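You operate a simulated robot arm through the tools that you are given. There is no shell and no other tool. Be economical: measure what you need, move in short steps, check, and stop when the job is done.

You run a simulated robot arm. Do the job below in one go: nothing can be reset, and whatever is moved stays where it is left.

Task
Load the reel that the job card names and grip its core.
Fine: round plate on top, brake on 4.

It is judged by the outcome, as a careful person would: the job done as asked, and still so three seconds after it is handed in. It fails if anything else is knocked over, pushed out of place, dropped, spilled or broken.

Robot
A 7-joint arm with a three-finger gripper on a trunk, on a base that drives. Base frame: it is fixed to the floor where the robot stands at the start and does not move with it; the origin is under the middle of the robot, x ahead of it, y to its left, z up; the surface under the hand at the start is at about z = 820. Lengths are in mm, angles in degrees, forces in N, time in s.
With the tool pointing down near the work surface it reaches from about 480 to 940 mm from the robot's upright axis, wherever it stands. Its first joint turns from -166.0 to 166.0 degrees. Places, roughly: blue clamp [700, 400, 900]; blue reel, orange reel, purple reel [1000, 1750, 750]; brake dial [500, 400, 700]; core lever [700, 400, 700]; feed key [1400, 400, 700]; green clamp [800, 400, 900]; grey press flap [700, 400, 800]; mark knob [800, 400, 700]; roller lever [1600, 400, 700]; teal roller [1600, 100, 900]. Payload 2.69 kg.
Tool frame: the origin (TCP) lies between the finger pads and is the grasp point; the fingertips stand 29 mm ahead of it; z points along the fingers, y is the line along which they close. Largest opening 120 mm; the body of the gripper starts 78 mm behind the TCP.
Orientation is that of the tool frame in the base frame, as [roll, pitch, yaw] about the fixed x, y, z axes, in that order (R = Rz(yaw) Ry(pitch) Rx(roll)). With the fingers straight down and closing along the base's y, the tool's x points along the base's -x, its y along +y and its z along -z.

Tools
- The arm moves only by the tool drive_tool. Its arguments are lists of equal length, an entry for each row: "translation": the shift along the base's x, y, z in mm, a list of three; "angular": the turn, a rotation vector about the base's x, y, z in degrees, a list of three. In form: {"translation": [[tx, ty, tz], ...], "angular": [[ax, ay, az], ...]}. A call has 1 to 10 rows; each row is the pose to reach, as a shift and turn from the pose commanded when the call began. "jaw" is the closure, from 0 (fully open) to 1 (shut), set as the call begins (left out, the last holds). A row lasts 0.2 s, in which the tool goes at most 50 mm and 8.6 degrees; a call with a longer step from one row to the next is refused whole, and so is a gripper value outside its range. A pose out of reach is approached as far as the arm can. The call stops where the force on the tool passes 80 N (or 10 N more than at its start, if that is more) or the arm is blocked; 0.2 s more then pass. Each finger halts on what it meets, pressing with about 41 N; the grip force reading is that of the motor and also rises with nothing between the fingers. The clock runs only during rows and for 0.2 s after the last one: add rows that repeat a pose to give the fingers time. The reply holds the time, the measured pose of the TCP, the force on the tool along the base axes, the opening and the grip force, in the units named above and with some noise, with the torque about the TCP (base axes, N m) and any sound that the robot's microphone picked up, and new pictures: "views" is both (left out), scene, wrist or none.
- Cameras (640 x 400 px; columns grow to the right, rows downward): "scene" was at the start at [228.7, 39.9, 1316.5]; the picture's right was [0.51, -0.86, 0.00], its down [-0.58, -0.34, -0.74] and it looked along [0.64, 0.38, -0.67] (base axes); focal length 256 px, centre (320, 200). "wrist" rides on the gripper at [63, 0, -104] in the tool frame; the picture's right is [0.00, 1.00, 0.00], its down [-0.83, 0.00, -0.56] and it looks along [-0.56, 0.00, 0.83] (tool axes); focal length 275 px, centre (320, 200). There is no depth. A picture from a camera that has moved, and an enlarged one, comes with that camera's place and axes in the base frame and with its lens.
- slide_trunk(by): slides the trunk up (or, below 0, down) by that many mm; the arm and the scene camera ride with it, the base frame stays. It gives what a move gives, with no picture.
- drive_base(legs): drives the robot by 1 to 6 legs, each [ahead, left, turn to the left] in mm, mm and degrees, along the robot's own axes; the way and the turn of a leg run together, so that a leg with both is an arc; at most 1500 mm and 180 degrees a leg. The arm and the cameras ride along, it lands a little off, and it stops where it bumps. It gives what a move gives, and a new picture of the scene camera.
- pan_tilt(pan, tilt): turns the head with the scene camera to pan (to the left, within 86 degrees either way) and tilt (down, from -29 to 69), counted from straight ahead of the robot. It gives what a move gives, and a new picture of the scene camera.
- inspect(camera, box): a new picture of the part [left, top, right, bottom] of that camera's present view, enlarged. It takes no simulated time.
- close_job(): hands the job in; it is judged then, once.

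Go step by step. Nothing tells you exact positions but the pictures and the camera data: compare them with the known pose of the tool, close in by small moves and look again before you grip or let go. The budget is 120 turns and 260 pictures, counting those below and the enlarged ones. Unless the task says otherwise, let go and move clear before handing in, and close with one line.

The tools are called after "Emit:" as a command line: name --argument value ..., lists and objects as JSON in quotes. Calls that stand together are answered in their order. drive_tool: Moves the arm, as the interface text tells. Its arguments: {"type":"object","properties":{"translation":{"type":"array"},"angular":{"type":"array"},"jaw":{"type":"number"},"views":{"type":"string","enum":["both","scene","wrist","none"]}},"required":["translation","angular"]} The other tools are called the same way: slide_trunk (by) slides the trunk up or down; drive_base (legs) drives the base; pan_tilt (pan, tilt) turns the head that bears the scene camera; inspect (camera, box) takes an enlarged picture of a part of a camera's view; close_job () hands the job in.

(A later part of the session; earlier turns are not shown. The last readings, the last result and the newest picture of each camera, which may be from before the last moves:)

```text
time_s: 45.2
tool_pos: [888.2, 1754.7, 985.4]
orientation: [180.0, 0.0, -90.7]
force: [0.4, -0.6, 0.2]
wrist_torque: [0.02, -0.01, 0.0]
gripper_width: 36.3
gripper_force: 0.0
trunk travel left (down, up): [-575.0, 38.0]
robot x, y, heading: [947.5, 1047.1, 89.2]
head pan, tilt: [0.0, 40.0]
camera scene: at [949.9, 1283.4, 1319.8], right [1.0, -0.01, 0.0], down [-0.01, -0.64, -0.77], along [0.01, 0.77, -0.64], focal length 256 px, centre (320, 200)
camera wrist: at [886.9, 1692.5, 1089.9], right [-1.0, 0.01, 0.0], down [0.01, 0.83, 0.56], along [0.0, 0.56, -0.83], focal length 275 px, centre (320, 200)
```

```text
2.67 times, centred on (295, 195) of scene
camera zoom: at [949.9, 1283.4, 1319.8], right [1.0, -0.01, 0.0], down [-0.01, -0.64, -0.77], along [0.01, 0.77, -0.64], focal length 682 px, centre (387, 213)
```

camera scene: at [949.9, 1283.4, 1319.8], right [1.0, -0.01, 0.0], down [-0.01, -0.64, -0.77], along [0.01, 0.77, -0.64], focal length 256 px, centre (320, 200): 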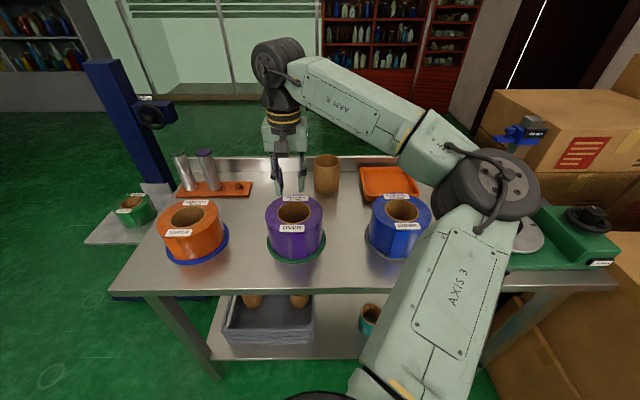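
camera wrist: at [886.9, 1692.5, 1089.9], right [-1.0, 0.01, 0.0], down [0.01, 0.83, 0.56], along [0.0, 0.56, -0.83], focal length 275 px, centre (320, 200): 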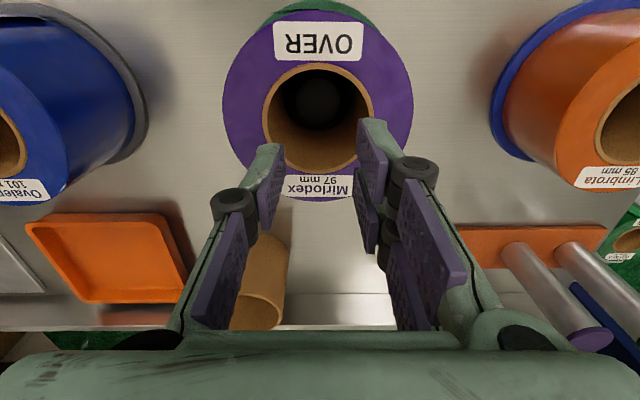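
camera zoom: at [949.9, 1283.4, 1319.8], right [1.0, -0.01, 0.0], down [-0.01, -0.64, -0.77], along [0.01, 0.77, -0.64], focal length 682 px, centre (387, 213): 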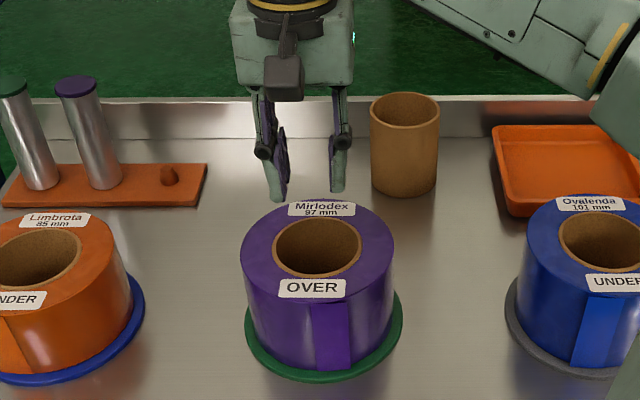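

All tidy. Reel OD≈140, hole≈73, wall≈34. I'll open to ~70 mm, centre the hand over the right-hand wall (x≈943) and descend.

Emit:
drive_tool --translation '[[27, 0, 0], [54, 0, 0], [54, 0, -30], [54, 0, -60]]' --angular '[[0, 0, 0], [0, 0, 0], [0, 0, 0], [0, 0, 0]]' --jaw 0.417

Emit:
inspect --camera "scene" --box '[230, 120, 360, 270]'

```text
time_s: 46.2
tool_pos: [942.2, 1753.9, 925.2]
orientation: [179.9, 0.1, -90.7]
force: [-0.3, -0.3, -0.4]
wrist_torque: [0.03, 0.0, 0.0]
gripper_width: 70.0
gripper_force: 0.1
trunk travel left (down, up): [-575.0, 38.0]
robot x, y, heading: [945.5, 1045.9, 89.3]
head pan, tilt: [0.0, 40.0]
camera scene: at [950.1, 1283.7, 1319.8], right [1.0, -0.01, 0.0], down [-0.01, -0.64, -0.77], along [0.01, 0.77, -0.64], focal length 256 px, centre (320, 200)
camera wrist: at [941.3, 1693.0, 1029.2], right [-1.0, 0.01, 0.0], down [0.01, 0.83, 0.56], along [0.0, 0.56, -0.83], focal length 275 px, centre (320, 200)
```

scene: 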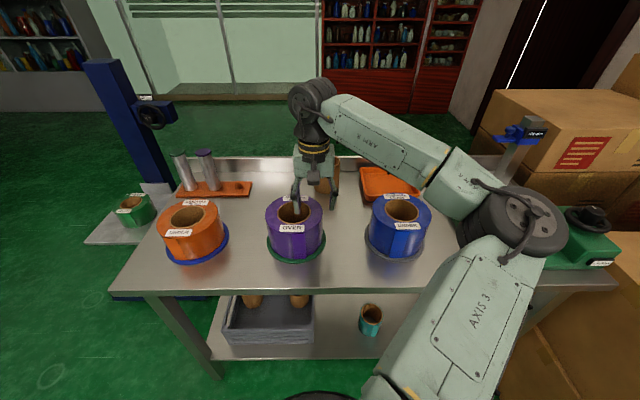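
wrist: 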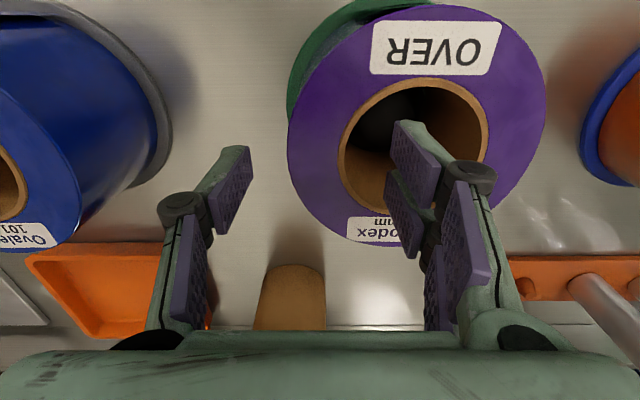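

```text
2.67 times, centred on (295, 195) of scene
camera zoom: at [950.1, 1283.7, 1319.8], right [1.0, -0.01, 0.0], down [-0.01, -0.64, -0.77], along [0.01, 0.77, -0.64], focal length 682 px, centre (387, 213)
```

zoom: 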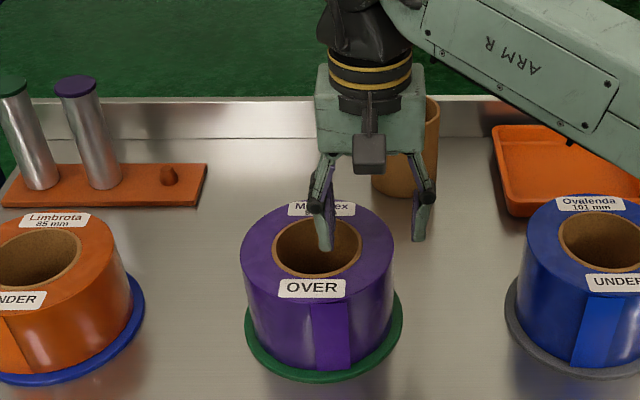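

Placement looks right. I'll descend so the tips reach about 42 mm below the rim.

Emit:
drive_tool --translation '[[0, 2, -20], [0, 2, -40], [0, 2, -53]]' --angular '[[0, 0, 0], [0, 0, 0], [0, 0, 0]]'

Emit:
inspect --camera "scene" --box '[230, 120, 360, 270]'

```text
time_s: 47.0
tool_pos: [942.6, 1755.6, 872.3]
orientation: [-180.0, 0.1, -90.7]
force: [0.5, 0.2, 0.5]
wrist_torque: [-0.01, 0.02, -0.03]
gripper_width: 69.6
gripper_force: 0.0
trunk travel left (down, up): [-575.0, 38.0]
robot x, y, heading: [947.4, 1044.1, 89.3]
head pan, tilt: [0.0, 40.0]
camera scene: at [950.0, 1283.6, 1319.8], right [1.0, -0.01, 0.0], down [-0.01, -0.64, -0.77], along [0.01, 0.77, -0.64], focal length 256 px, centre (320, 200)
camera wrist: at [941.2, 1694.6, 976.3], right [-1.0, 0.01, 0.0], down [0.01, 0.83, 0.56], along [0.0, 0.56, -0.83], focal length 275 px, centre (320, 200)
```

scene: 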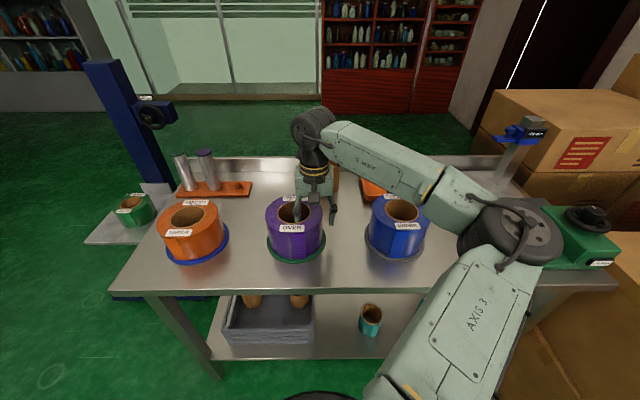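
wrist: 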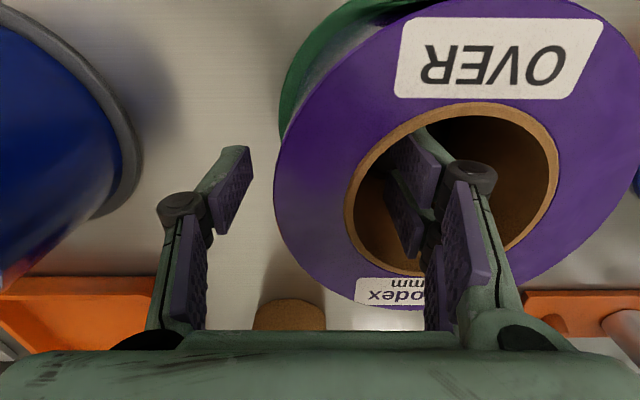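

```text
2.67 times, centred on (295, 195) of scene
camera zoom: at [950.0, 1283.6, 1319.8], right [1.0, -0.01, 0.0], down [-0.01, -0.64, -0.77], along [0.01, 0.77, -0.64], focal length 682 px, centre (387, 213)
```

zoom: 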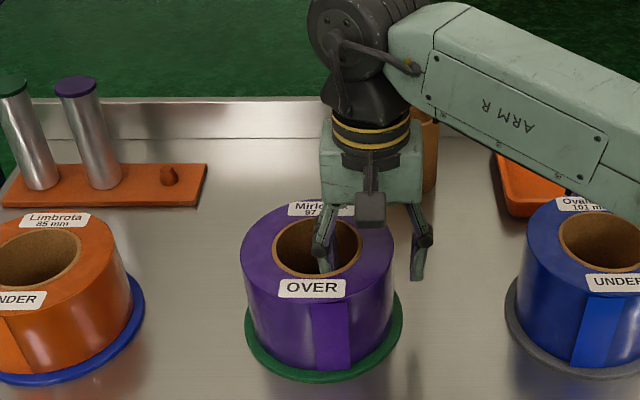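

Now pinch the wall.

Emit:
drive_tool --translation '[[0, 0, 0], [0, 0, 0], [0, 0, 0], [0, 0, 0], [0, 0, 0]]' --angular '[[0, 0, 0], [0, 0, 0], [0, 0, 0], [0, 0, 0], [0, 0, 0]]' --jaw 1 --views "wrist"

Emit:
inspect --camera "scene" --box '[230, 120, 360, 270]'

```text
time_s: 48.2
tool_pos: [942.8, 1757.9, 873.1]
orientation: [180.0, 0.1, -90.6]
force: [0.1, 5.1, 1.1]
wrist_torque: [0.42, -0.12, -0.18]
gripper_width: 33.8
gripper_force: 41.0
trunk travel left (down, up): [-575.0, 38.0]
robot x, y, heading: [947.0, 1043.8, 89.4]
head pan, tilt: [0.0, 40.0]
camera wrist: at [941.4, 1694.7, 976.6], right [-1.0, 0.01, 0.0], down [0.01, 0.83, 0.56], along [0.0, 0.56, -0.83], focal length 275 px, centre (320, 200)
```

wrist: 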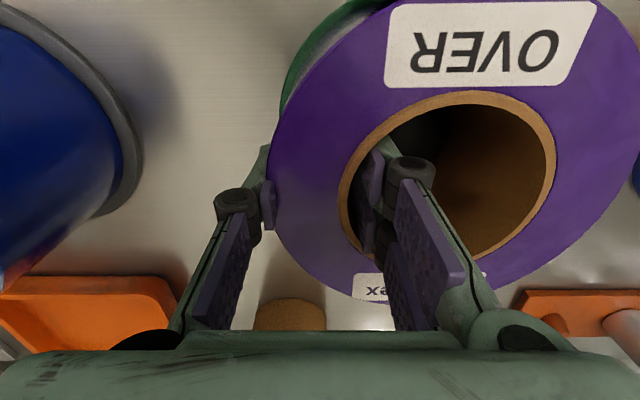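

```text
2.67 times, centred on (295, 195) of scene
camera zoom: at [950.1, 1283.7, 1319.8], right [1.0, -0.01, 0.0], down [-0.01, -0.64, -0.77], along [0.01, 0.77, -0.64], focal length 682 px, centre (387, 213)
```

zoom: 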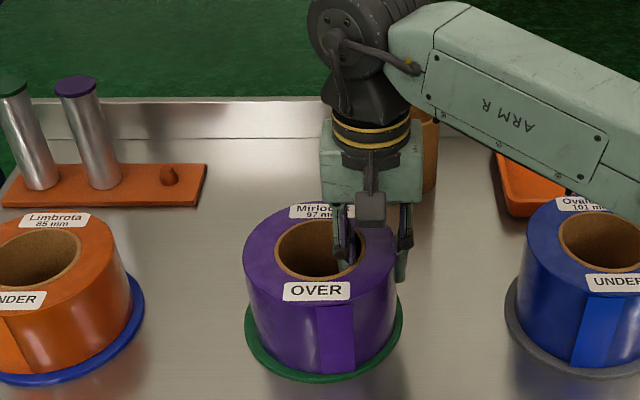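

Grip 41 N at 33.8 mm, aligned. I'll lift gently and look.

Emit:
drive_tool --translation '[[0, 0, 5], [0, 0, 10], [0, 0, 20], [0, 0, 30], [0, 0, 30]]' --angular '[[0, 0, 0], [0, 0, 0], [0, 0, 0], [0, 0, 0], [0, 0, 0]]' --views "wrist"

Emit:
inspect --camera "scene" --box '[230, 120, 360, 270]'

```text
time_s: 49.4
tool_pos: [942.9, 1756.5, 899.8]
orientation: [180.0, 0.0, -90.7]
force: [0.2, 0.7, -13.6]
wrist_torque: [0.0, -0.67, 0.02]
gripper_width: 33.7
gripper_force: 41.2
trunk travel left (down, up): [-575.0, 38.0]
robot x, y, heading: [945.3, 1045.7, 89.3]
head pan, tilt: [0.0, 40.0]
camera wrist: at [941.2, 1695.2, 1005.7], right [-1.0, 0.01, 0.0], down [0.01, 0.83, 0.56], along [0.0, 0.56, -0.83], focal length 275 px, centre (320, 200)
```

wrist: 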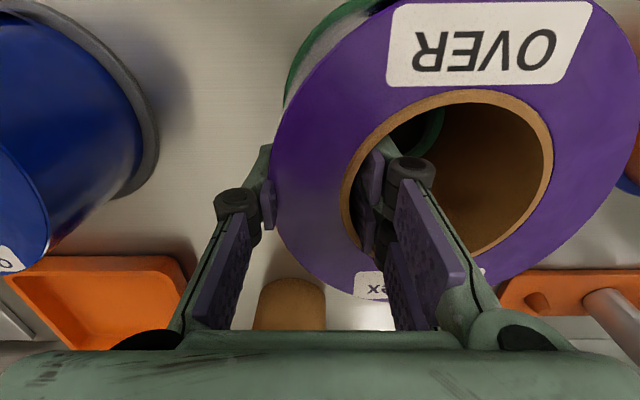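

```text
2.67 times, centred on (295, 195) of scene
camera zoom: at [949.9, 1284.6, 1319.5], right [1.0, -0.01, 0.0], down [-0.01, -0.64, -0.77], along [0.01, 0.77, -0.64], focal length 682 px, centre (387, 213)
```

zoom: 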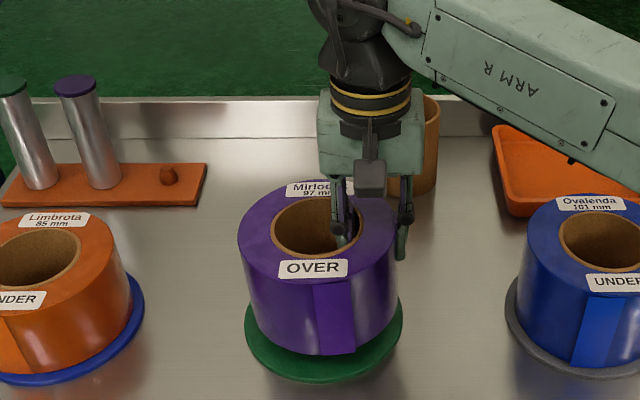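

Lifted level, 1.4 kg. I'll raise it high and bring it closer to the robot before driving.

Emit:
drive_tool --translation '[[0, 0, 30], [0, 0, 60], [0, 0, 90], [0, 0, 120], [0, 0, 150], [0, 0, 180], [0, -30, 200], [0, -70, 200], [0, -110, 200], [0, -150, 200]]' --angular '[[0, 0, 0], [0, 0, 0], [0, 0, 0], [0, 0, 0], [0, 0, 0], [0, 0, 0], [0, 0, 0], [0, 0, 0], [0, 0, 0], [0, 0, 0]]' --views "none"

Emit:
drive_tool --translation '[[0, -30, 0], [0, -60, 0], [0, -60, 0]]' --angular '[[0, 0, 0], [0, 0, 0], [0, 0, 0]]'

```text
time_s: 51.6
tool_pos: [943.2, 1607.2, 1101.6]
orientation: [-180.0, 0.0, -90.8]
force: [0.6, -1.2, -13.3]
wrist_torque: [0.01, -0.68, -0.01]
gripper_width: 33.6
gripper_force: 40.8
trunk travel left (down, up): [-575.0, 38.0]
robot x, y, heading: [946.5, 1044.8, 89.3]
head pan, tilt: [0.0, 40.0]
```

```text
time_s: 52.4
tool_pos: [942.0, 1547.8, 1102.6]
orientation: [180.0, 0.0, -90.7]
force: [0.3, 0.2, -12.7]
wrist_torque: [-0.02, -0.65, -0.02]
gripper_width: 33.5
gripper_force: 41.1
trunk travel left (down, up): [-575.0, 38.0]
robot x, y, heading: [944.5, 1044.4, 89.3]
head pan, tilt: [0.0, 40.0]
camera scene: at [949.9, 1284.4, 1319.6], right [1.0, -0.01, 0.0], down [-0.01, -0.64, -0.77], along [0.01, 0.77, -0.64], focal length 256 px, centre (320, 200)
camera wrist: at [940.7, 1485.4, 1206.0], right [-1.0, 0.01, 0.0], down [0.01, 0.83, 0.56], along [0.0, 0.56, -0.83], focal length 275 px, centre (320, 200)
```

scene: 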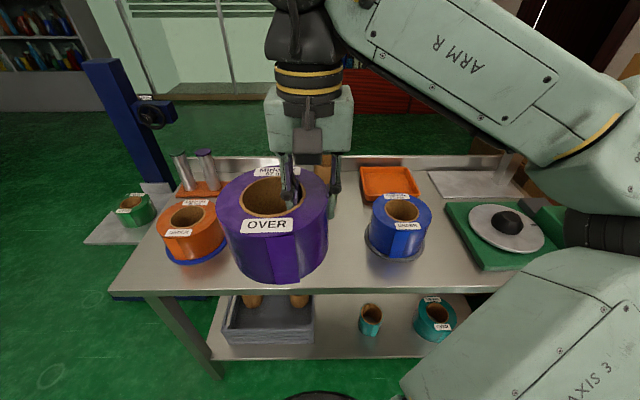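
wrist: 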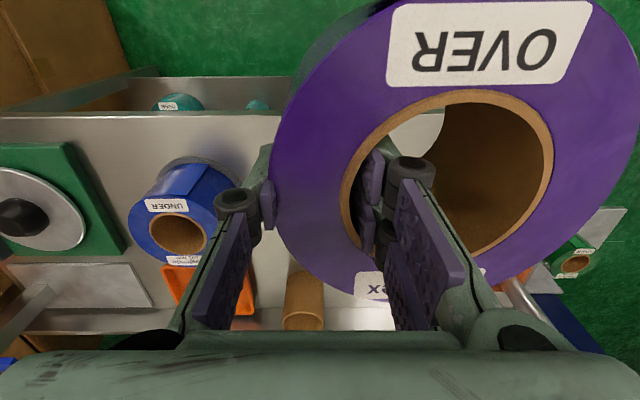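

Held securely. Driving back: left along the aisle, then turn right.

Emit:
drive_base --legs '[[0, 950, 0], [0, 0, -90]]'

```text
time_s: 64.1
tool_pos: [489.8, 1055.1, 1101.9]
orientation: [180.0, 0.0, 178.6]
force: [0.0, 0.0, -12.3]
wrist_torque: [-0.65, -0.02, -0.02]
gripper_width: 33.7
gripper_force: 41.0
trunk travel left (down, up): [-575.0, 38.0]
robot x, y, heading: [-12.7, 1058.8, -1.1]
head pan, tilt: [0.0, 40.0]
camera scene: at [230.3, 1047.4, 1319.6], right [-0.02, -1.0, 0.0], down [-0.64, 0.02, -0.77], along [0.77, -0.02, -0.64], focal length 256 px, centre (320, 200)
```

scene: 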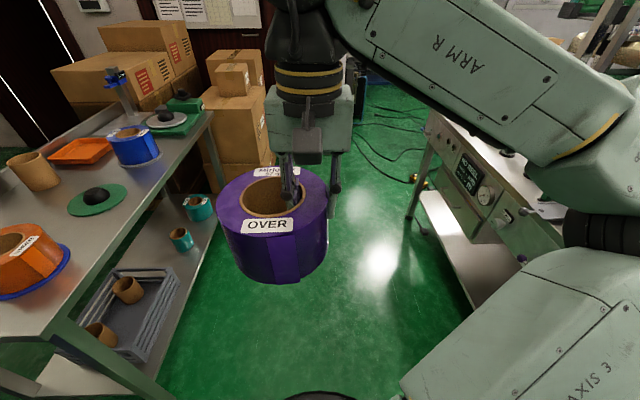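

Nice view of the machine's side. I'll zoom in on the panel.

Emit:
inspect --camera "scene" --box '[400, 130, 560, 290]'

Emit:
inspect --camera "wrist" --box '[0, 0, 640, 400]'

```text
2.50 times, centred on (480, 210) of scene
camera zoom: at [230.3, 1047.4, 1319.6], right [-0.02, -1.0, 0.0], down [-0.64, 0.02, -0.77], along [0.77, -0.02, -0.64], focal length 640 px, centre (-80, 175)
```

zoom: 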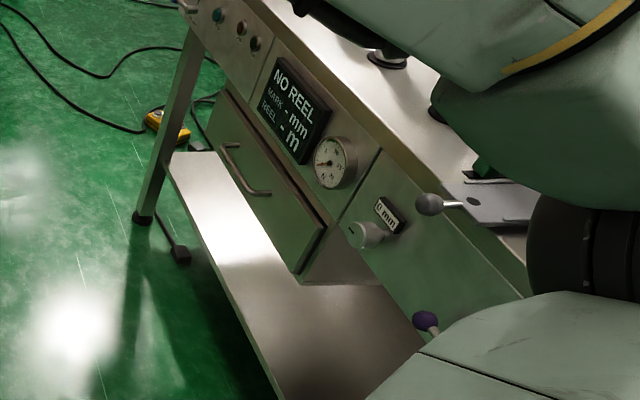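

```text
1.00 times, centred on (320, 200) of wrist (not enlarged: the box is as wide or as high as the picture)
camera zoom: at [425.9, 1056.9, 1206.1], right [0.02, 1.0, 0.0], down [0.83, -0.02, 0.56], along [0.56, -0.01, -0.83], focal length 275 px, centre (320, 200)
```

zoom: 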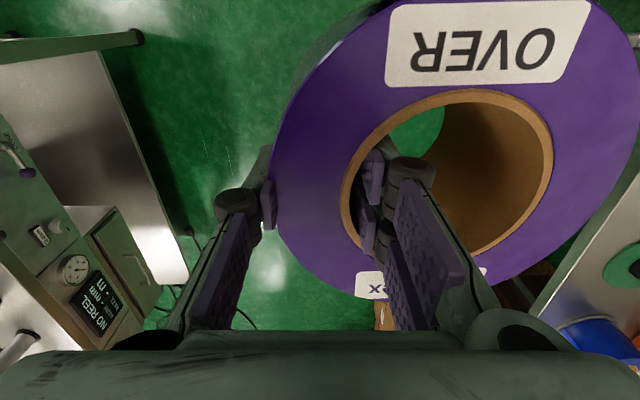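

The side panel shows the purple core lever, mark knob and dial. I'll now drive round to the machine's front with the reel high.

Emit:
drive_base --legs '[[-230, 0, 1.1], [0, -905, 0]]'

Emit:
pan_tilt --pan 20 --tilt 30

```text
time_s: 72.8
tool_pos: [253.9, 169.5, 1102.7]
orientation: [-180.0, 0.0, 179.6]
force: [1.0, -0.3, -13.9]
wrist_torque: [-0.67, -0.01, 0.0]
gripper_width: 33.4
gripper_force: 41.6
trunk travel left (down, up): [-575.0, 38.0]
robot x, y, heading: [-249.1, 162.6, -0.7]
head pan, tilt: [0.0, 40.0]
camera scene: at [-5.3, 159.1, 1319.6], right [-0.01, -1.0, 0.0], down [-0.64, 0.0, -0.77], along [0.77, 0.0, -0.64], focal length 256 px, centre (320, 200)
```

scene: 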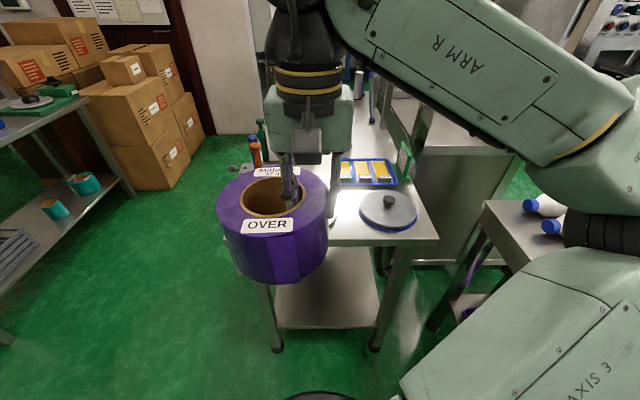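

```text
time_s: 73.6
tool_pos: [253.2, 170.9, 1101.5]
orientation: [180.0, 0.1, 179.6]
force: [-0.2, -0.1, -13.5]
wrist_torque: [-0.63, 0.0, -0.01]
gripper_width: 33.5
gripper_force: 40.8
trunk travel left (down, up): [-575.0, 38.0]
robot x, y, heading: [-249.2, 162.3, -0.2]
head pan, tilt: [20.0, 30.0]
camera scene: at [-5.1, 190.1, 1334.9], right [0.34, -0.94, 0.0], down [-0.47, -0.17, -0.87], along [0.82, 0.29, -0.5], focal length 256 px, centre (320, 200)
```

scene: 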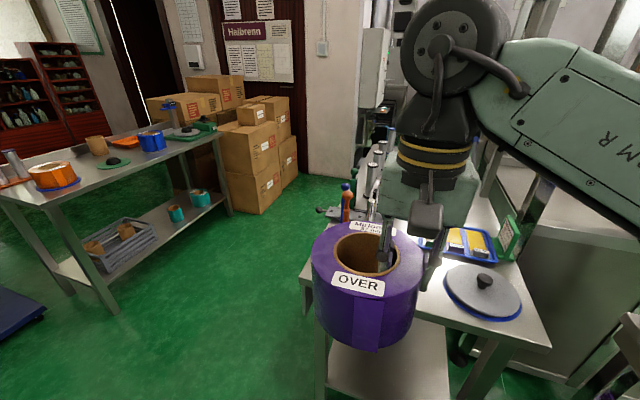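

The reel hides the hub. I'll swing it to the right, drive up to the machine and measure the hub precisely.

Emit:
drive_tool --translation '[[0, -30, 0], [0, -60, 0], [0, -90, 0], [0, -120, 0], [0, -150, 0], [0, -180, 0], [0, -210, 0], [0, -240, 0], [0, -240, 0]]' --angular '[[0, 0, 0], [0, 0, 0], [0, 0, 0], [0, 0, 0], [0, 0, 0], [0, 0, 0], [0, 0, 0], [0, 0, 0], [0, 0, 0]]' --views "none"

Emit:
drive_base --legs '[[245, 0, 0.5]]'

Emit:
pan_tilt --pan 10 --tilt 58

Emit:
inspect --camera "scene" --box '[220, 80, 420, 240]'

```text
time_s: 75.6
tool_pos: [253.2, -69.3, 1100.3]
orientation: [179.6, 0.0, 179.7]
force: [0.7, -0.5, -12.6]
wrist_torque: [-0.67, 0.0, 0.02]
gripper_width: 33.6
gripper_force: 40.8
trunk travel left (down, up): [-575.0, 38.0]
robot x, y, heading: [-247.3, 164.9, -0.5]
head pan, tilt: [20.0, 30.0]
```

```text
time_s: 77.4
tool_pos: [498.7, -66.3, 1101.5]
orientation: [179.6, -0.1, -179.8]
force: [0.2, 0.3, -12.5]
wrist_torque: [-0.66, 0.03, 0.01]
gripper_width: 33.5
gripper_force: 41.2
trunk travel left (down, up): [-575.0, 38.0]
robot x, y, heading: [-3.3, 168.0, 0.4]
head pan, tilt: [20.0, 30.0]
camera scene: at [238.0, 191.8, 1334.8], right [0.35, -0.94, 0.0], down [-0.47, -0.17, -0.87], along [0.81, 0.3, -0.5], focal length 256 px, centre (320, 200)
```

scene: 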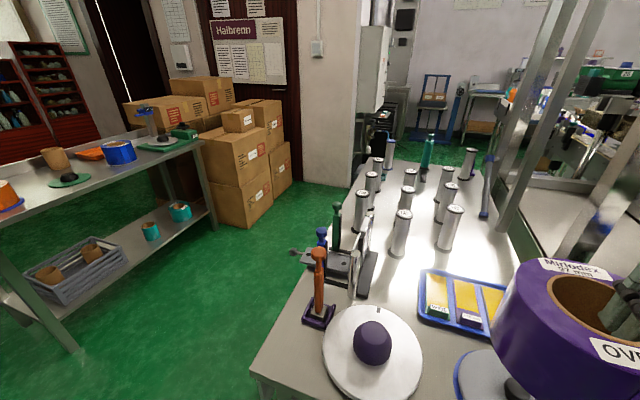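

```text
time_s: 78.3
tool_pos: [498.0, -64.8, 1100.9]
orientation: [179.4, 0.0, -179.7]
force: [-0.9, 0.3, -13.4]
wrist_torque: [-0.65, -0.02, 0.01]
gripper_width: 33.4
gripper_force: 40.9
trunk travel left (down, up): [-575.0, 38.0]
robot x, y, heading: [-1.9, 165.2, -0.0]
head pan, tilt: [10.0, 58.0]
camera scene: at [220.4, 172.8, 1295.3], right [0.18, -0.98, 0.0], down [-0.83, -0.15, -0.53], along [0.52, 0.09, -0.85], focal length 256 px, centre (320, 200)
```

scene: 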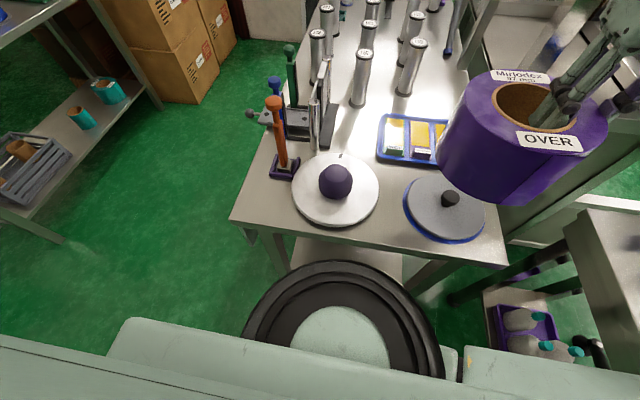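

```text
2.50 times, centred on (320, 160) of scene
camera zoom: at [220.4, 172.8, 1295.3], right [0.18, -0.98, 0.0], down [-0.83, -0.15, -0.53], along [0.52, 0.09, -0.85], focal length 640 px, centre (320, 300)
```

zoom: 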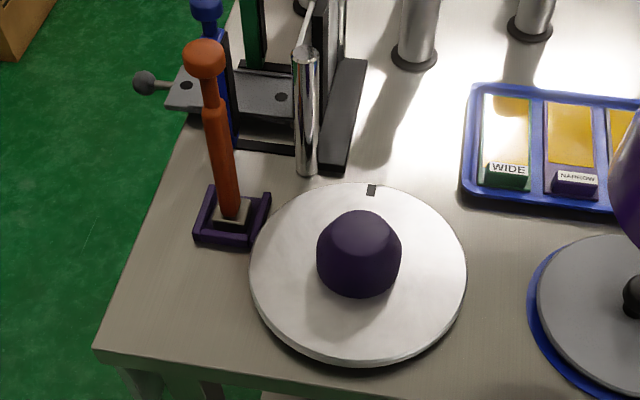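

Hub centre ≈ (534, 197), disc top z≈853, hub top ≈895. The reel centre sits ~52.5 mm to the left of the TCP. I'll move the reel above the hub, still high.

Emit:
drive_tool --translation '[[6, 30, 0], [12, 60, 0], [18, 90, 0], [24, 120, 0], [30, 150, 0], [36, 180, 0], [36, 209, 0], [36, 209, 0]]' --angular '[[0, 0, 0], [0, 0, 0], [0, 0, 0], [0, 0, 0], [0, 0, 0], [0, 0, 0], [0, 0, 0], [0, 0, 0]]'

Emit:
inspect --camera "wrist" --box '[330, 60, 570, 210]'

```text
time_s: 80.1
tool_pos: [534.6, 144.4, 1101.4]
orientation: [179.6, 0.1, -179.8]
force: [0.0, -0.1, -13.2]
wrist_torque: [-0.63, 0.03, 0.0]
gripper_width: 33.8
gripper_force: 40.7
trunk travel left (down, up): [-575.0, 38.0]
robot x, y, heading: [-8.4, 161.4, 0.3]
head pan, tilt: [10.0, 58.0]
camera scene: at [220.4, 172.9, 1295.2], right [0.18, -0.98, 0.0], down [-0.84, -0.15, -0.53], along [0.52, 0.09, -0.85], focal length 256 px, centre (320, 200)
camera wrist: at [471.1, 143.5, 1205.0], right [-0.01, 1.0, 0.01], down [0.83, 0.0, 0.56], along [0.56, 0.01, -0.83], focal length 275 px, centre (320, 200)
```

scene: 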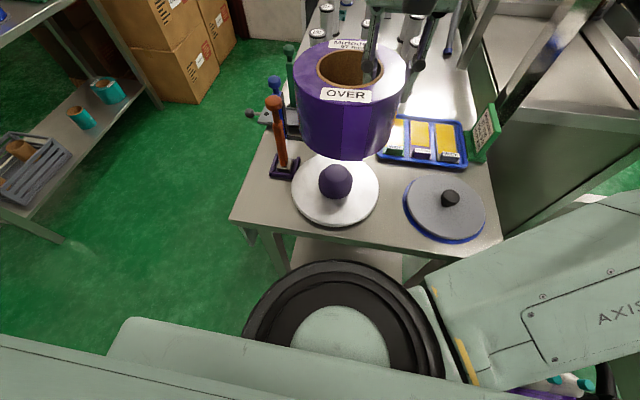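
wrist: 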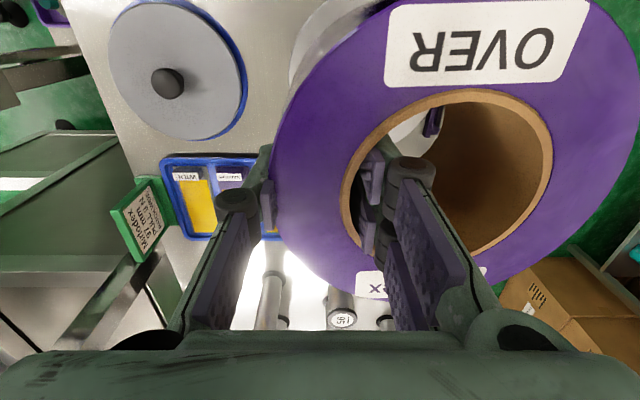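

```text
2.67 times, centred on (450, 135) of wrist
camera zoom: at [471.1, 143.5, 1205.0], right [-0.01, 1.0, 0.01], down [0.83, 0.0, 0.56], along [0.56, 0.01, -0.83], focal length 734 px, centre (-27, 373)
```

zoom: 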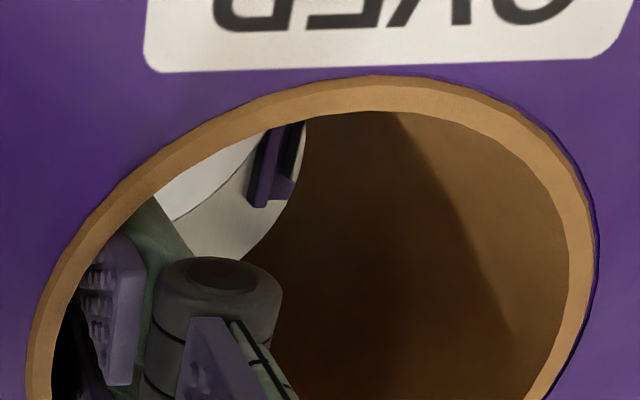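

Now lower to just above the hub and check alignment.

Emit:
drive_tool --translation '[[0, 0, -25], [0, 0, -50], [0, 0, -75], [0, 0, -95], [0, 0, -95]]' --angular '[[0, 0, 0], [0, 0, 0], [0, 0, 0], [0, 0, 0], [0, 0, 0]]'

Emit:
inspect --camera "scene" --box '[240, 60, 440, 240]'

Emit:
inspect --camera "wrist" --box '[330, 60, 570, 210]'

```text
time_s: 81.3
tool_pos: [535.9, 143.1, 1005.2]
orientation: [179.7, 0.0, -179.7]
force: [0.7, 0.1, -13.4]
wrist_torque: [-0.68, -0.04, 0.01]
gripper_width: 33.9
gripper_force: 41.0
trunk travel left (down, up): [-575.0, 38.0]
robot x, y, heading: [-5.3, 162.0, 0.0]
head pan, tilt: [10.0, 58.0]
camera scene: at [220.3, 173.1, 1295.2], right [0.18, -0.98, 0.0], down [-0.83, -0.15, -0.53], along [0.52, 0.09, -0.85], focal length 256 px, centre (320, 200)
camera wrist: at [470.5, 143.2, 1109.6], right [-0.01, 1.0, 0.01], down [0.83, 0.0, 0.56], along [0.56, 0.01, -0.83], focal length 275 px, centre (320, 200)
```

scene: 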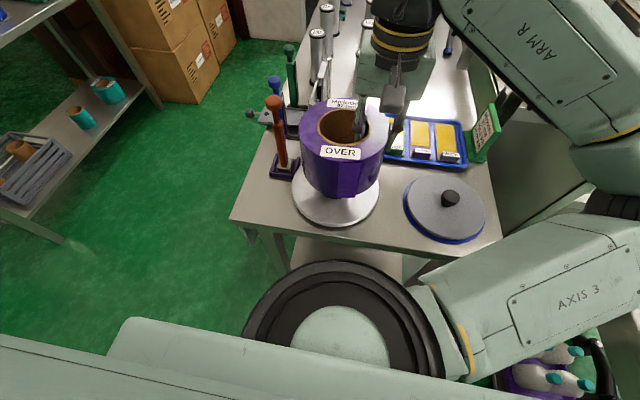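
wrist: 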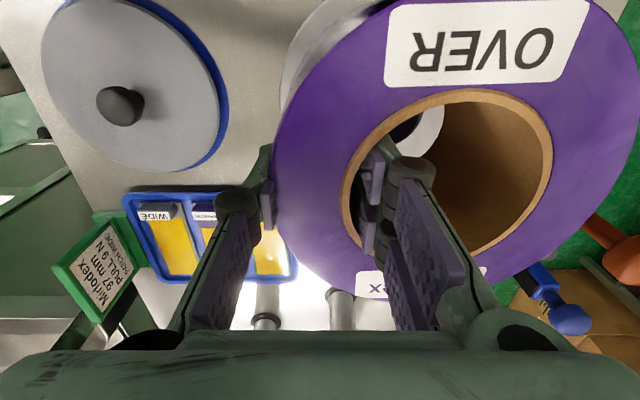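

```text
2.22 times, centred on (340, 150) of scene
camera zoom: at [220.3, 173.1, 1295.2], right [0.18, -0.98, 0.0], down [-0.83, -0.15, -0.53], along [0.52, 0.09, -0.85], focal length 569 px, centre (276, 311)
```

zoom: 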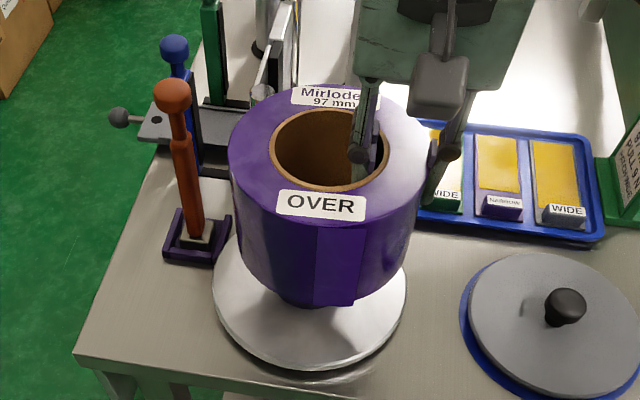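

```text
2.67 times, centred on (450, 135) of wrist
camera zoom: at [470.5, 143.2, 1109.6], right [-0.01, 1.0, 0.01], down [0.83, 0.0, 0.56], along [0.56, 0.01, -0.83], focal length 734 px, centre (-27, 373)
```

zoom: 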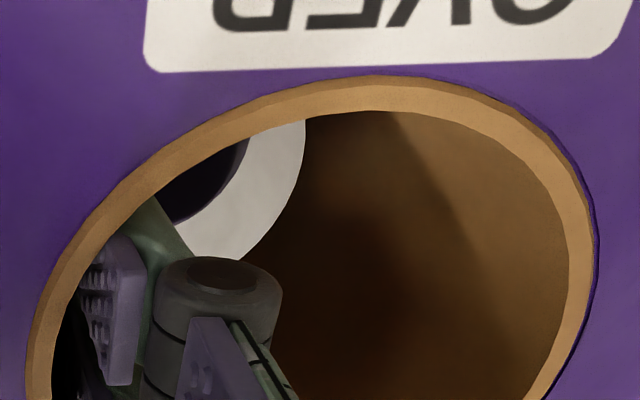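

Reel appears about 4 mm right of and 2 mm nearer than the hub axis. I'll correct that and lower on to the hub in small steps.

Emit:
drive_tool --translation '[[2, 4, 0], [2, 4, -10], [2, 4, -20], [2, 4, -30], [2, 4, -35]]' --angular '[[0, 0, 0], [0, 0, 0], [0, 0, 0], [0, 0, 0], [0, 0, 0]]' --views "wrist"

Emit:
inspect --camera "scene" --box '[240, 60, 440, 240]'

Emit:
inspect --camera "wrist" --box '[330, 60, 570, 210]'

```text
time_s: 82.5
tool_pos: [536.7, 148.1, 969.7]
orientation: [179.6, 0.2, -179.8]
force: [-0.1, 0.1, -13.1]
wrist_torque: [-0.67, 0.0, 0.0]
gripper_width: 33.7
gripper_force: 40.8
trunk travel left (down, up): [-575.0, 38.0]
robot x, y, heading: [-7.1, 165.3, 0.2]
head pan, tilt: [10.0, 58.0]
camera wrist: at [472.6, 147.9, 1074.7], right [-0.01, 1.0, 0.01], down [0.83, 0.0, 0.56], along [0.56, 0.01, -0.83], focal length 275 px, centre (320, 200)
```

wrist: 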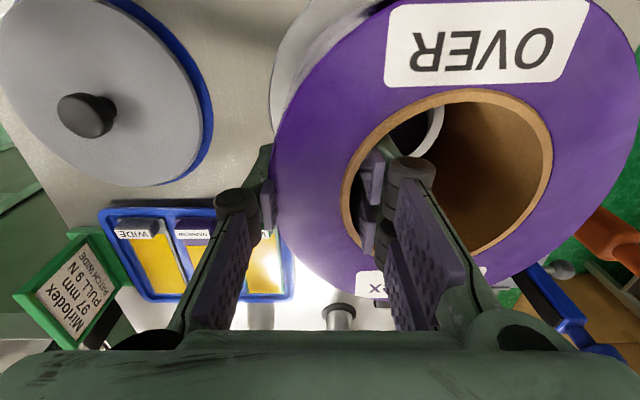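

```text
2.22 times, centred on (340, 150) of scene
camera zoom: at [220.4, 173.1, 1295.2], right [0.18, -0.98, 0.0], down [-0.84, -0.15, -0.53], along [0.52, 0.09, -0.85], focal length 569 px, centre (276, 311)
```

zoom: 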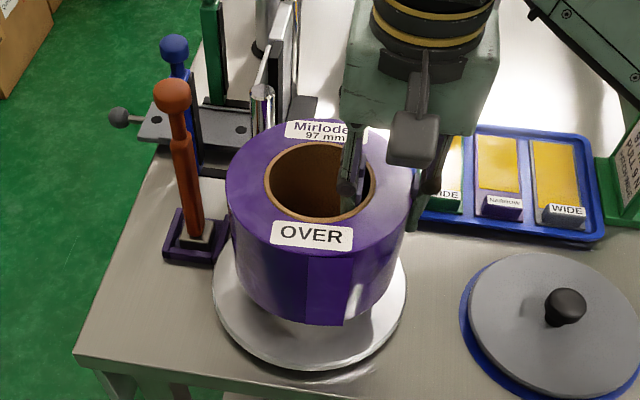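

```text
2.67 times, centred on (450, 135) of wrist
camera zoom: at [472.6, 147.9, 1074.7], right [-0.01, 1.0, 0.01], down [0.83, 0.0, 0.56], along [0.56, 0.01, -0.83], focal length 734 px, centre (-27, 373)
```

zoom: 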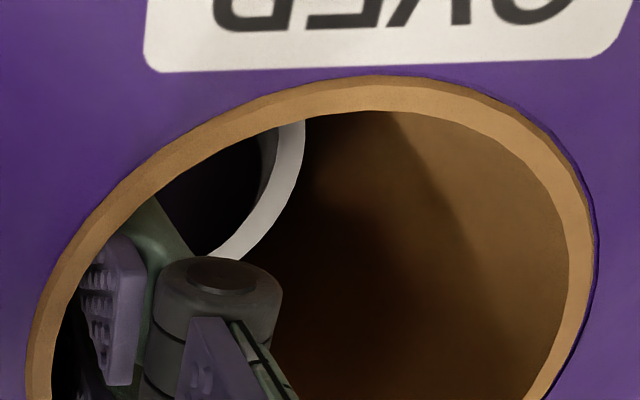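

No contact and the arcs converge concentrically. Continue down.

Emit:
drive_tool --translation '[[0, 0, -6], [0, 0, -12], [0, 0, -18], [0, 0, -18]]' --angular '[[0, 0, 0], [0, 0, 0], [0, 0, 0], [0, 0, 0]]' --views "none"

Emit:
inspect --camera "scene" --box '[240, 60, 440, 240]'

Emit:
inspect --camera "wrist" --box '[330, 60, 570, 210]'

```text
time_s: 83.5
tool_pos: [535.6, 147.6, 952.4]
orientation: [179.6, 0.1, -179.8]
force: [0.1, 0.1, -13.0]
wrist_torque: [-0.65, 0.01, 0.0]
gripper_width: 34.0
gripper_force: 41.3
trunk travel left (down, up): [-575.0, 38.0]
robot x, y, heading: [-2.3, 161.3, 0.3]
head pan, tilt: [10.0, 58.0]
```

```text
2.22 times, centred on (340, 150) of scene
camera zoom: at [220.4, 173.1, 1295.2], right [0.18, -0.98, 0.0], down [-0.84, -0.15, -0.53], along [0.52, 0.09, -0.85], focal length 569 px, centre (276, 311)
```

zoom: 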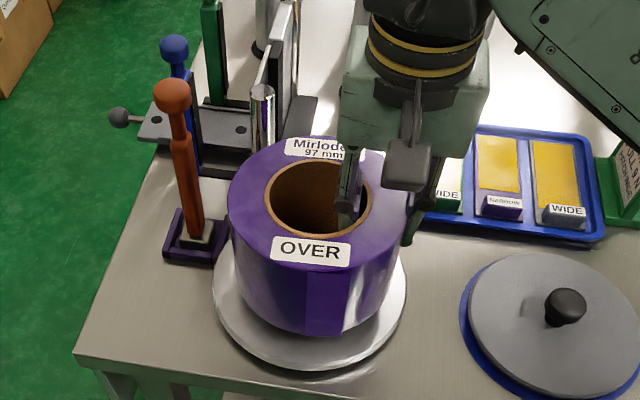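

```text
2.67 times, centred on (450, 135) of wrist
camera zoom: at [472.5, 147.8, 1056.7], right [-0.01, 1.0, 0.01], down [0.83, 0.0, 0.56], along [0.56, 0.01, -0.83], focal length 734 px, centre (-27, 373)
```

zoom: 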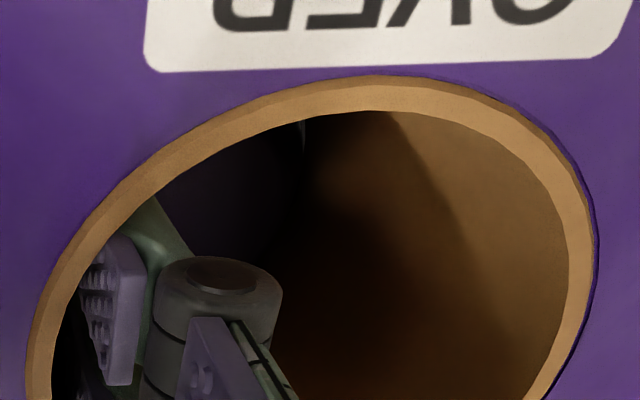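

Hub is in the core. Lowering until it lands on the plate.

Emit:
drive_tool --translation '[[0, 0, -4], [0, 0, -8], [0, 0, -12], [0, 0, -12]]' --angular '[[0, 0, 0], [0, 0, 0], [0, 0, 0], [0, 0, 0]]' --views "none"

Emit:
inspect --camera "scene" --box '[240, 60, 440, 240]'

```text
time_s: 84.5
tool_pos: [536.2, 147.7, 940.9]
orientation: [179.6, 0.0, -179.9]
force: [0.2, 0.2, -12.8]
wrist_torque: [-0.65, 0.02, 0.01]
gripper_width: 33.7
gripper_force: 41.1
trunk travel left (down, up): [-575.0, 38.0]
robot x, y, heading: [-2.1, 165.0, 0.3]
head pan, tilt: [10.0, 58.0]
```

```text
2.22 times, centred on (340, 150) of scene
camera zoom: at [220.4, 173.1, 1295.2], right [0.18, -0.98, 0.0], down [-0.84, -0.15, -0.53], along [0.52, 0.09, -0.85], focal length 569 px, centre (276, 311)
```

zoom: 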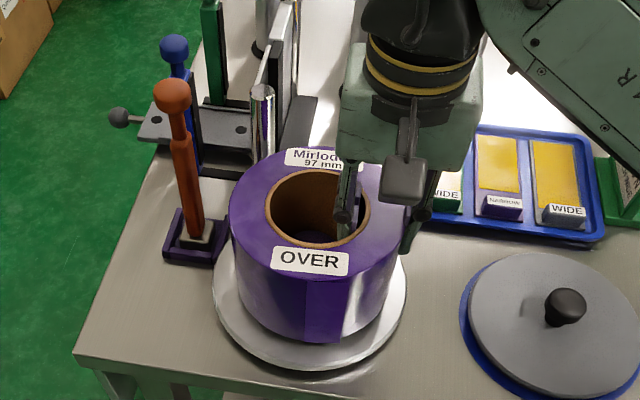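

Emit:
drive_tool --translation '[[0, 0, -4], [0, 0, -8], [0, 0, -12], [0, 0, -12]]' --angular '[[0, 0, 0], [0, 0, 0], [0, 0, 0], [0, 0, 0]]' --views "none"

Emit:
inspect --camera "scene" --box '[240, 60, 440, 240]'

```text
time_s: 85.5
tool_pos: [536.8, 147.7, 929.6]
orientation: [179.4, 0.1, -179.9]
force: [10.4, 5.6, 4.7]
wrist_torque: [0.72, 0.05, -0.5]
gripper_width: 33.6
gripper_force: 40.7
trunk travel left (down, up): [-575.0, 38.0]
robot x, y, heading: [-6.8, 161.5, 0.2]
head pan, tilt: [10.0, 58.0]
```

```text
2.22 times, centred on (340, 150) of scene
camera zoom: at [220.1, 173.4, 1295.6], right [0.18, -0.98, 0.0], down [-0.83, -0.15, -0.53], along [0.52, 0.09, -0.85], focal length 569 px, centre (276, 311)
```

zoom: 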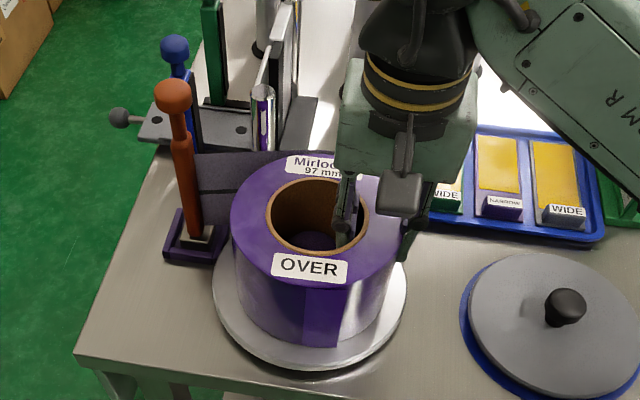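

It has landed, and the web now shows threaded from the reel. I'll open the fingers and rise clear.

Emit:
drive_tool --translation '[[0, 0, 0], [0, 0, 0], [0, 0, 0]]' --angular '[[0, 0, 0], [0, 0, 0], [0, 0, 0]]' --jaw 0.52 --views "wrist"

Emit:
inspect --camera "scene" --box '[240, 60, 440, 240]'

```text
time_s: 86.3
tool_pos: [536.3, 146.5, 929.9]
orientation: [179.6, 0.0, -179.9]
force: [-0.8, -0.3, 0.5]
wrist_torque: [-0.02, 0.01, -0.05]
gripper_width: 57.7
gripper_force: 0.1
trunk travel left (down, up): [-575.0, 38.0]
robot x, y, heading: [-4.4, 158.2, 0.4]
head pan, tilt: [10.0, 58.0]
camera wrist: at [472.3, 147.6, 1033.4], right [-0.01, 1.0, 0.01], down [0.83, 0.0, 0.56], along [0.56, 0.01, -0.83], focal length 275 px, centre (320, 200)
```

wrist: 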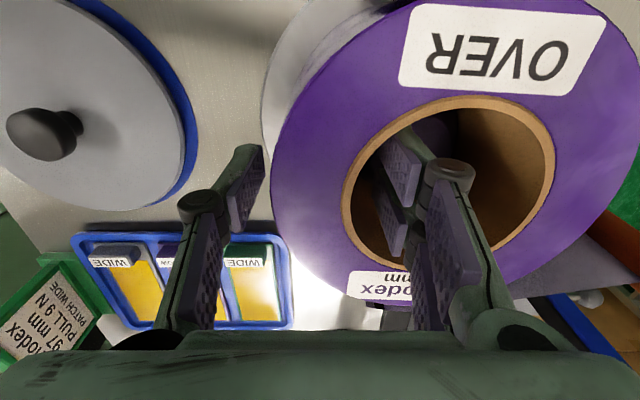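

```text
2.22 times, centred on (340, 150) of scene
camera zoom: at [219.6, 173.1, 1295.4], right [0.18, -0.98, 0.0], down [-0.83, -0.15, -0.53], along [0.52, 0.09, -0.85], focal length 569 px, centre (276, 311)
```

zoom: 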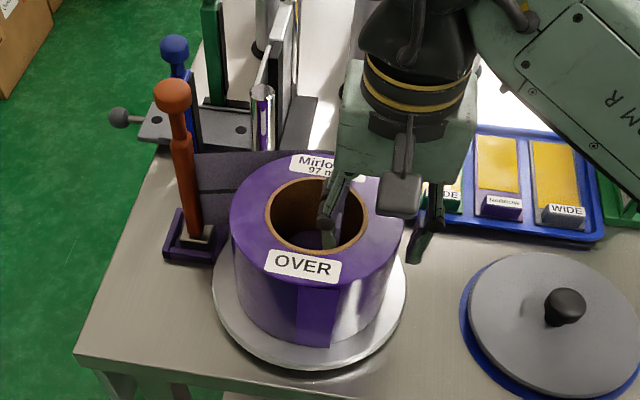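

Released cleanly. Rise clear and look at the reel's seating.

Emit:
drive_tool --translation '[[0, 0, 30], [0, 0, 70], [0, 0, 110], [0, 0, 150], [0, -40, 170], [0, -80, 170], [0, -120, 170]]' --angular '[[0, 0, 0], [0, 0, 0], [0, 0, 0], [0, 0, 0], [0, 0, 0], [0, 0, 0], [0, 0, 0]]'

Emit:
inspect --camera "scene" --box '[240, 60, 440, 240]'

Emit:
inspect --camera "scene" --box '[390, 150, 510, 250]'

```text
time_s: 87.9
tool_pos: [536.9, 26.3, 1099.9]
orientation: [179.6, 0.0, -179.7]
force: [0.5, 0.7, 0.4]
wrist_torque: [0.0, 0.03, -0.02]
gripper_width: 57.5
gripper_force: 0.1
trunk travel left (down, up): [-575.0, 38.0]
robot x, y, heading: [-3.0, 164.4, 0.1]
head pan, tilt: [10.0, 58.0]
camera scene: at [219.5, 172.9, 1295.5], right [0.18, -0.98, 0.0], down [-0.83, -0.15, -0.53], along [0.52, 0.09, -0.85], focal length 256 px, centre (320, 200)
camera wrist: at [471.9, 26.1, 1203.8], right [-0.01, 1.0, 0.01], down [0.83, 0.0, 0.56], along [0.56, 0.01, -0.83], focal length 275 px, centre (320, 200)
```

scene: 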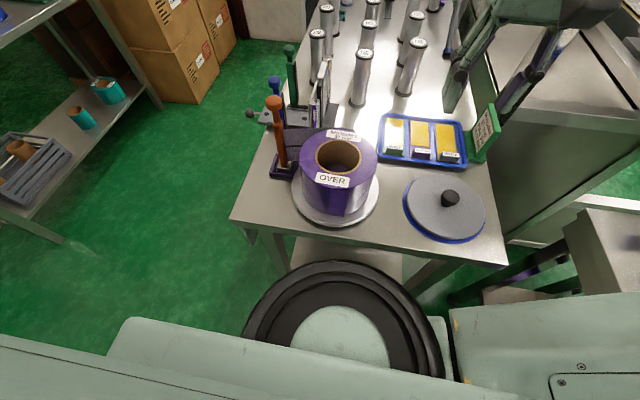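
wrist: 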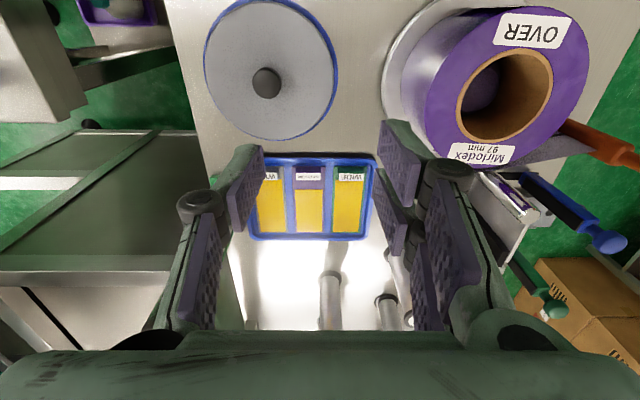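

```text
2.22 times, centred on (340, 150) of scene
camera zoom: at [219.5, 172.9, 1295.5], right [0.18, -0.98, 0.0], down [-0.83, -0.15, -0.53], along [0.52, 0.09, -0.85], focal length 569 px, centre (276, 311)
```

zoom: 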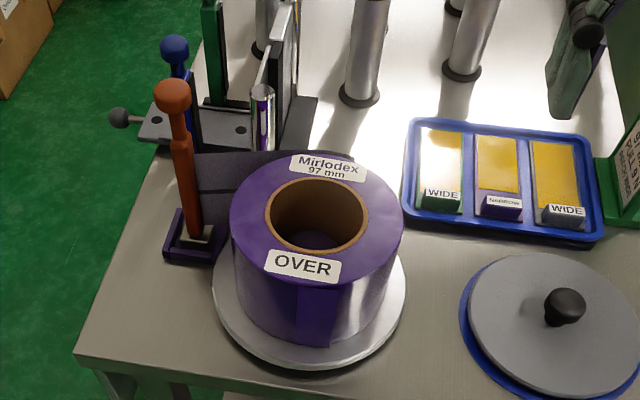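

```text
4.00 times, centred on (450, 200) of scene
camera zoom: at [219.5, 172.9, 1295.5], right [0.18, -0.98, 0.0], down [-0.83, -0.15, -0.53], along [0.52, 0.09, -0.85], focal length 1024 px, centre (-200, 200)
```

zoom: 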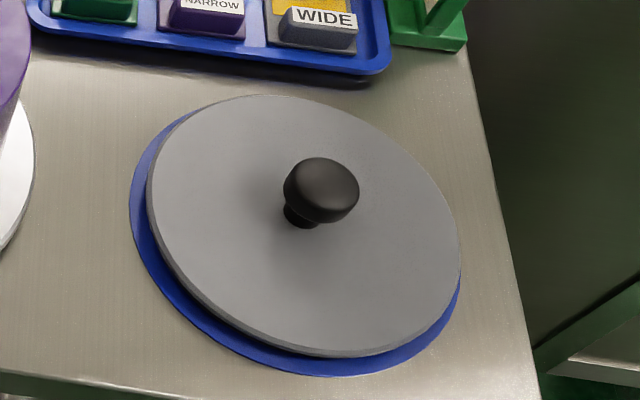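

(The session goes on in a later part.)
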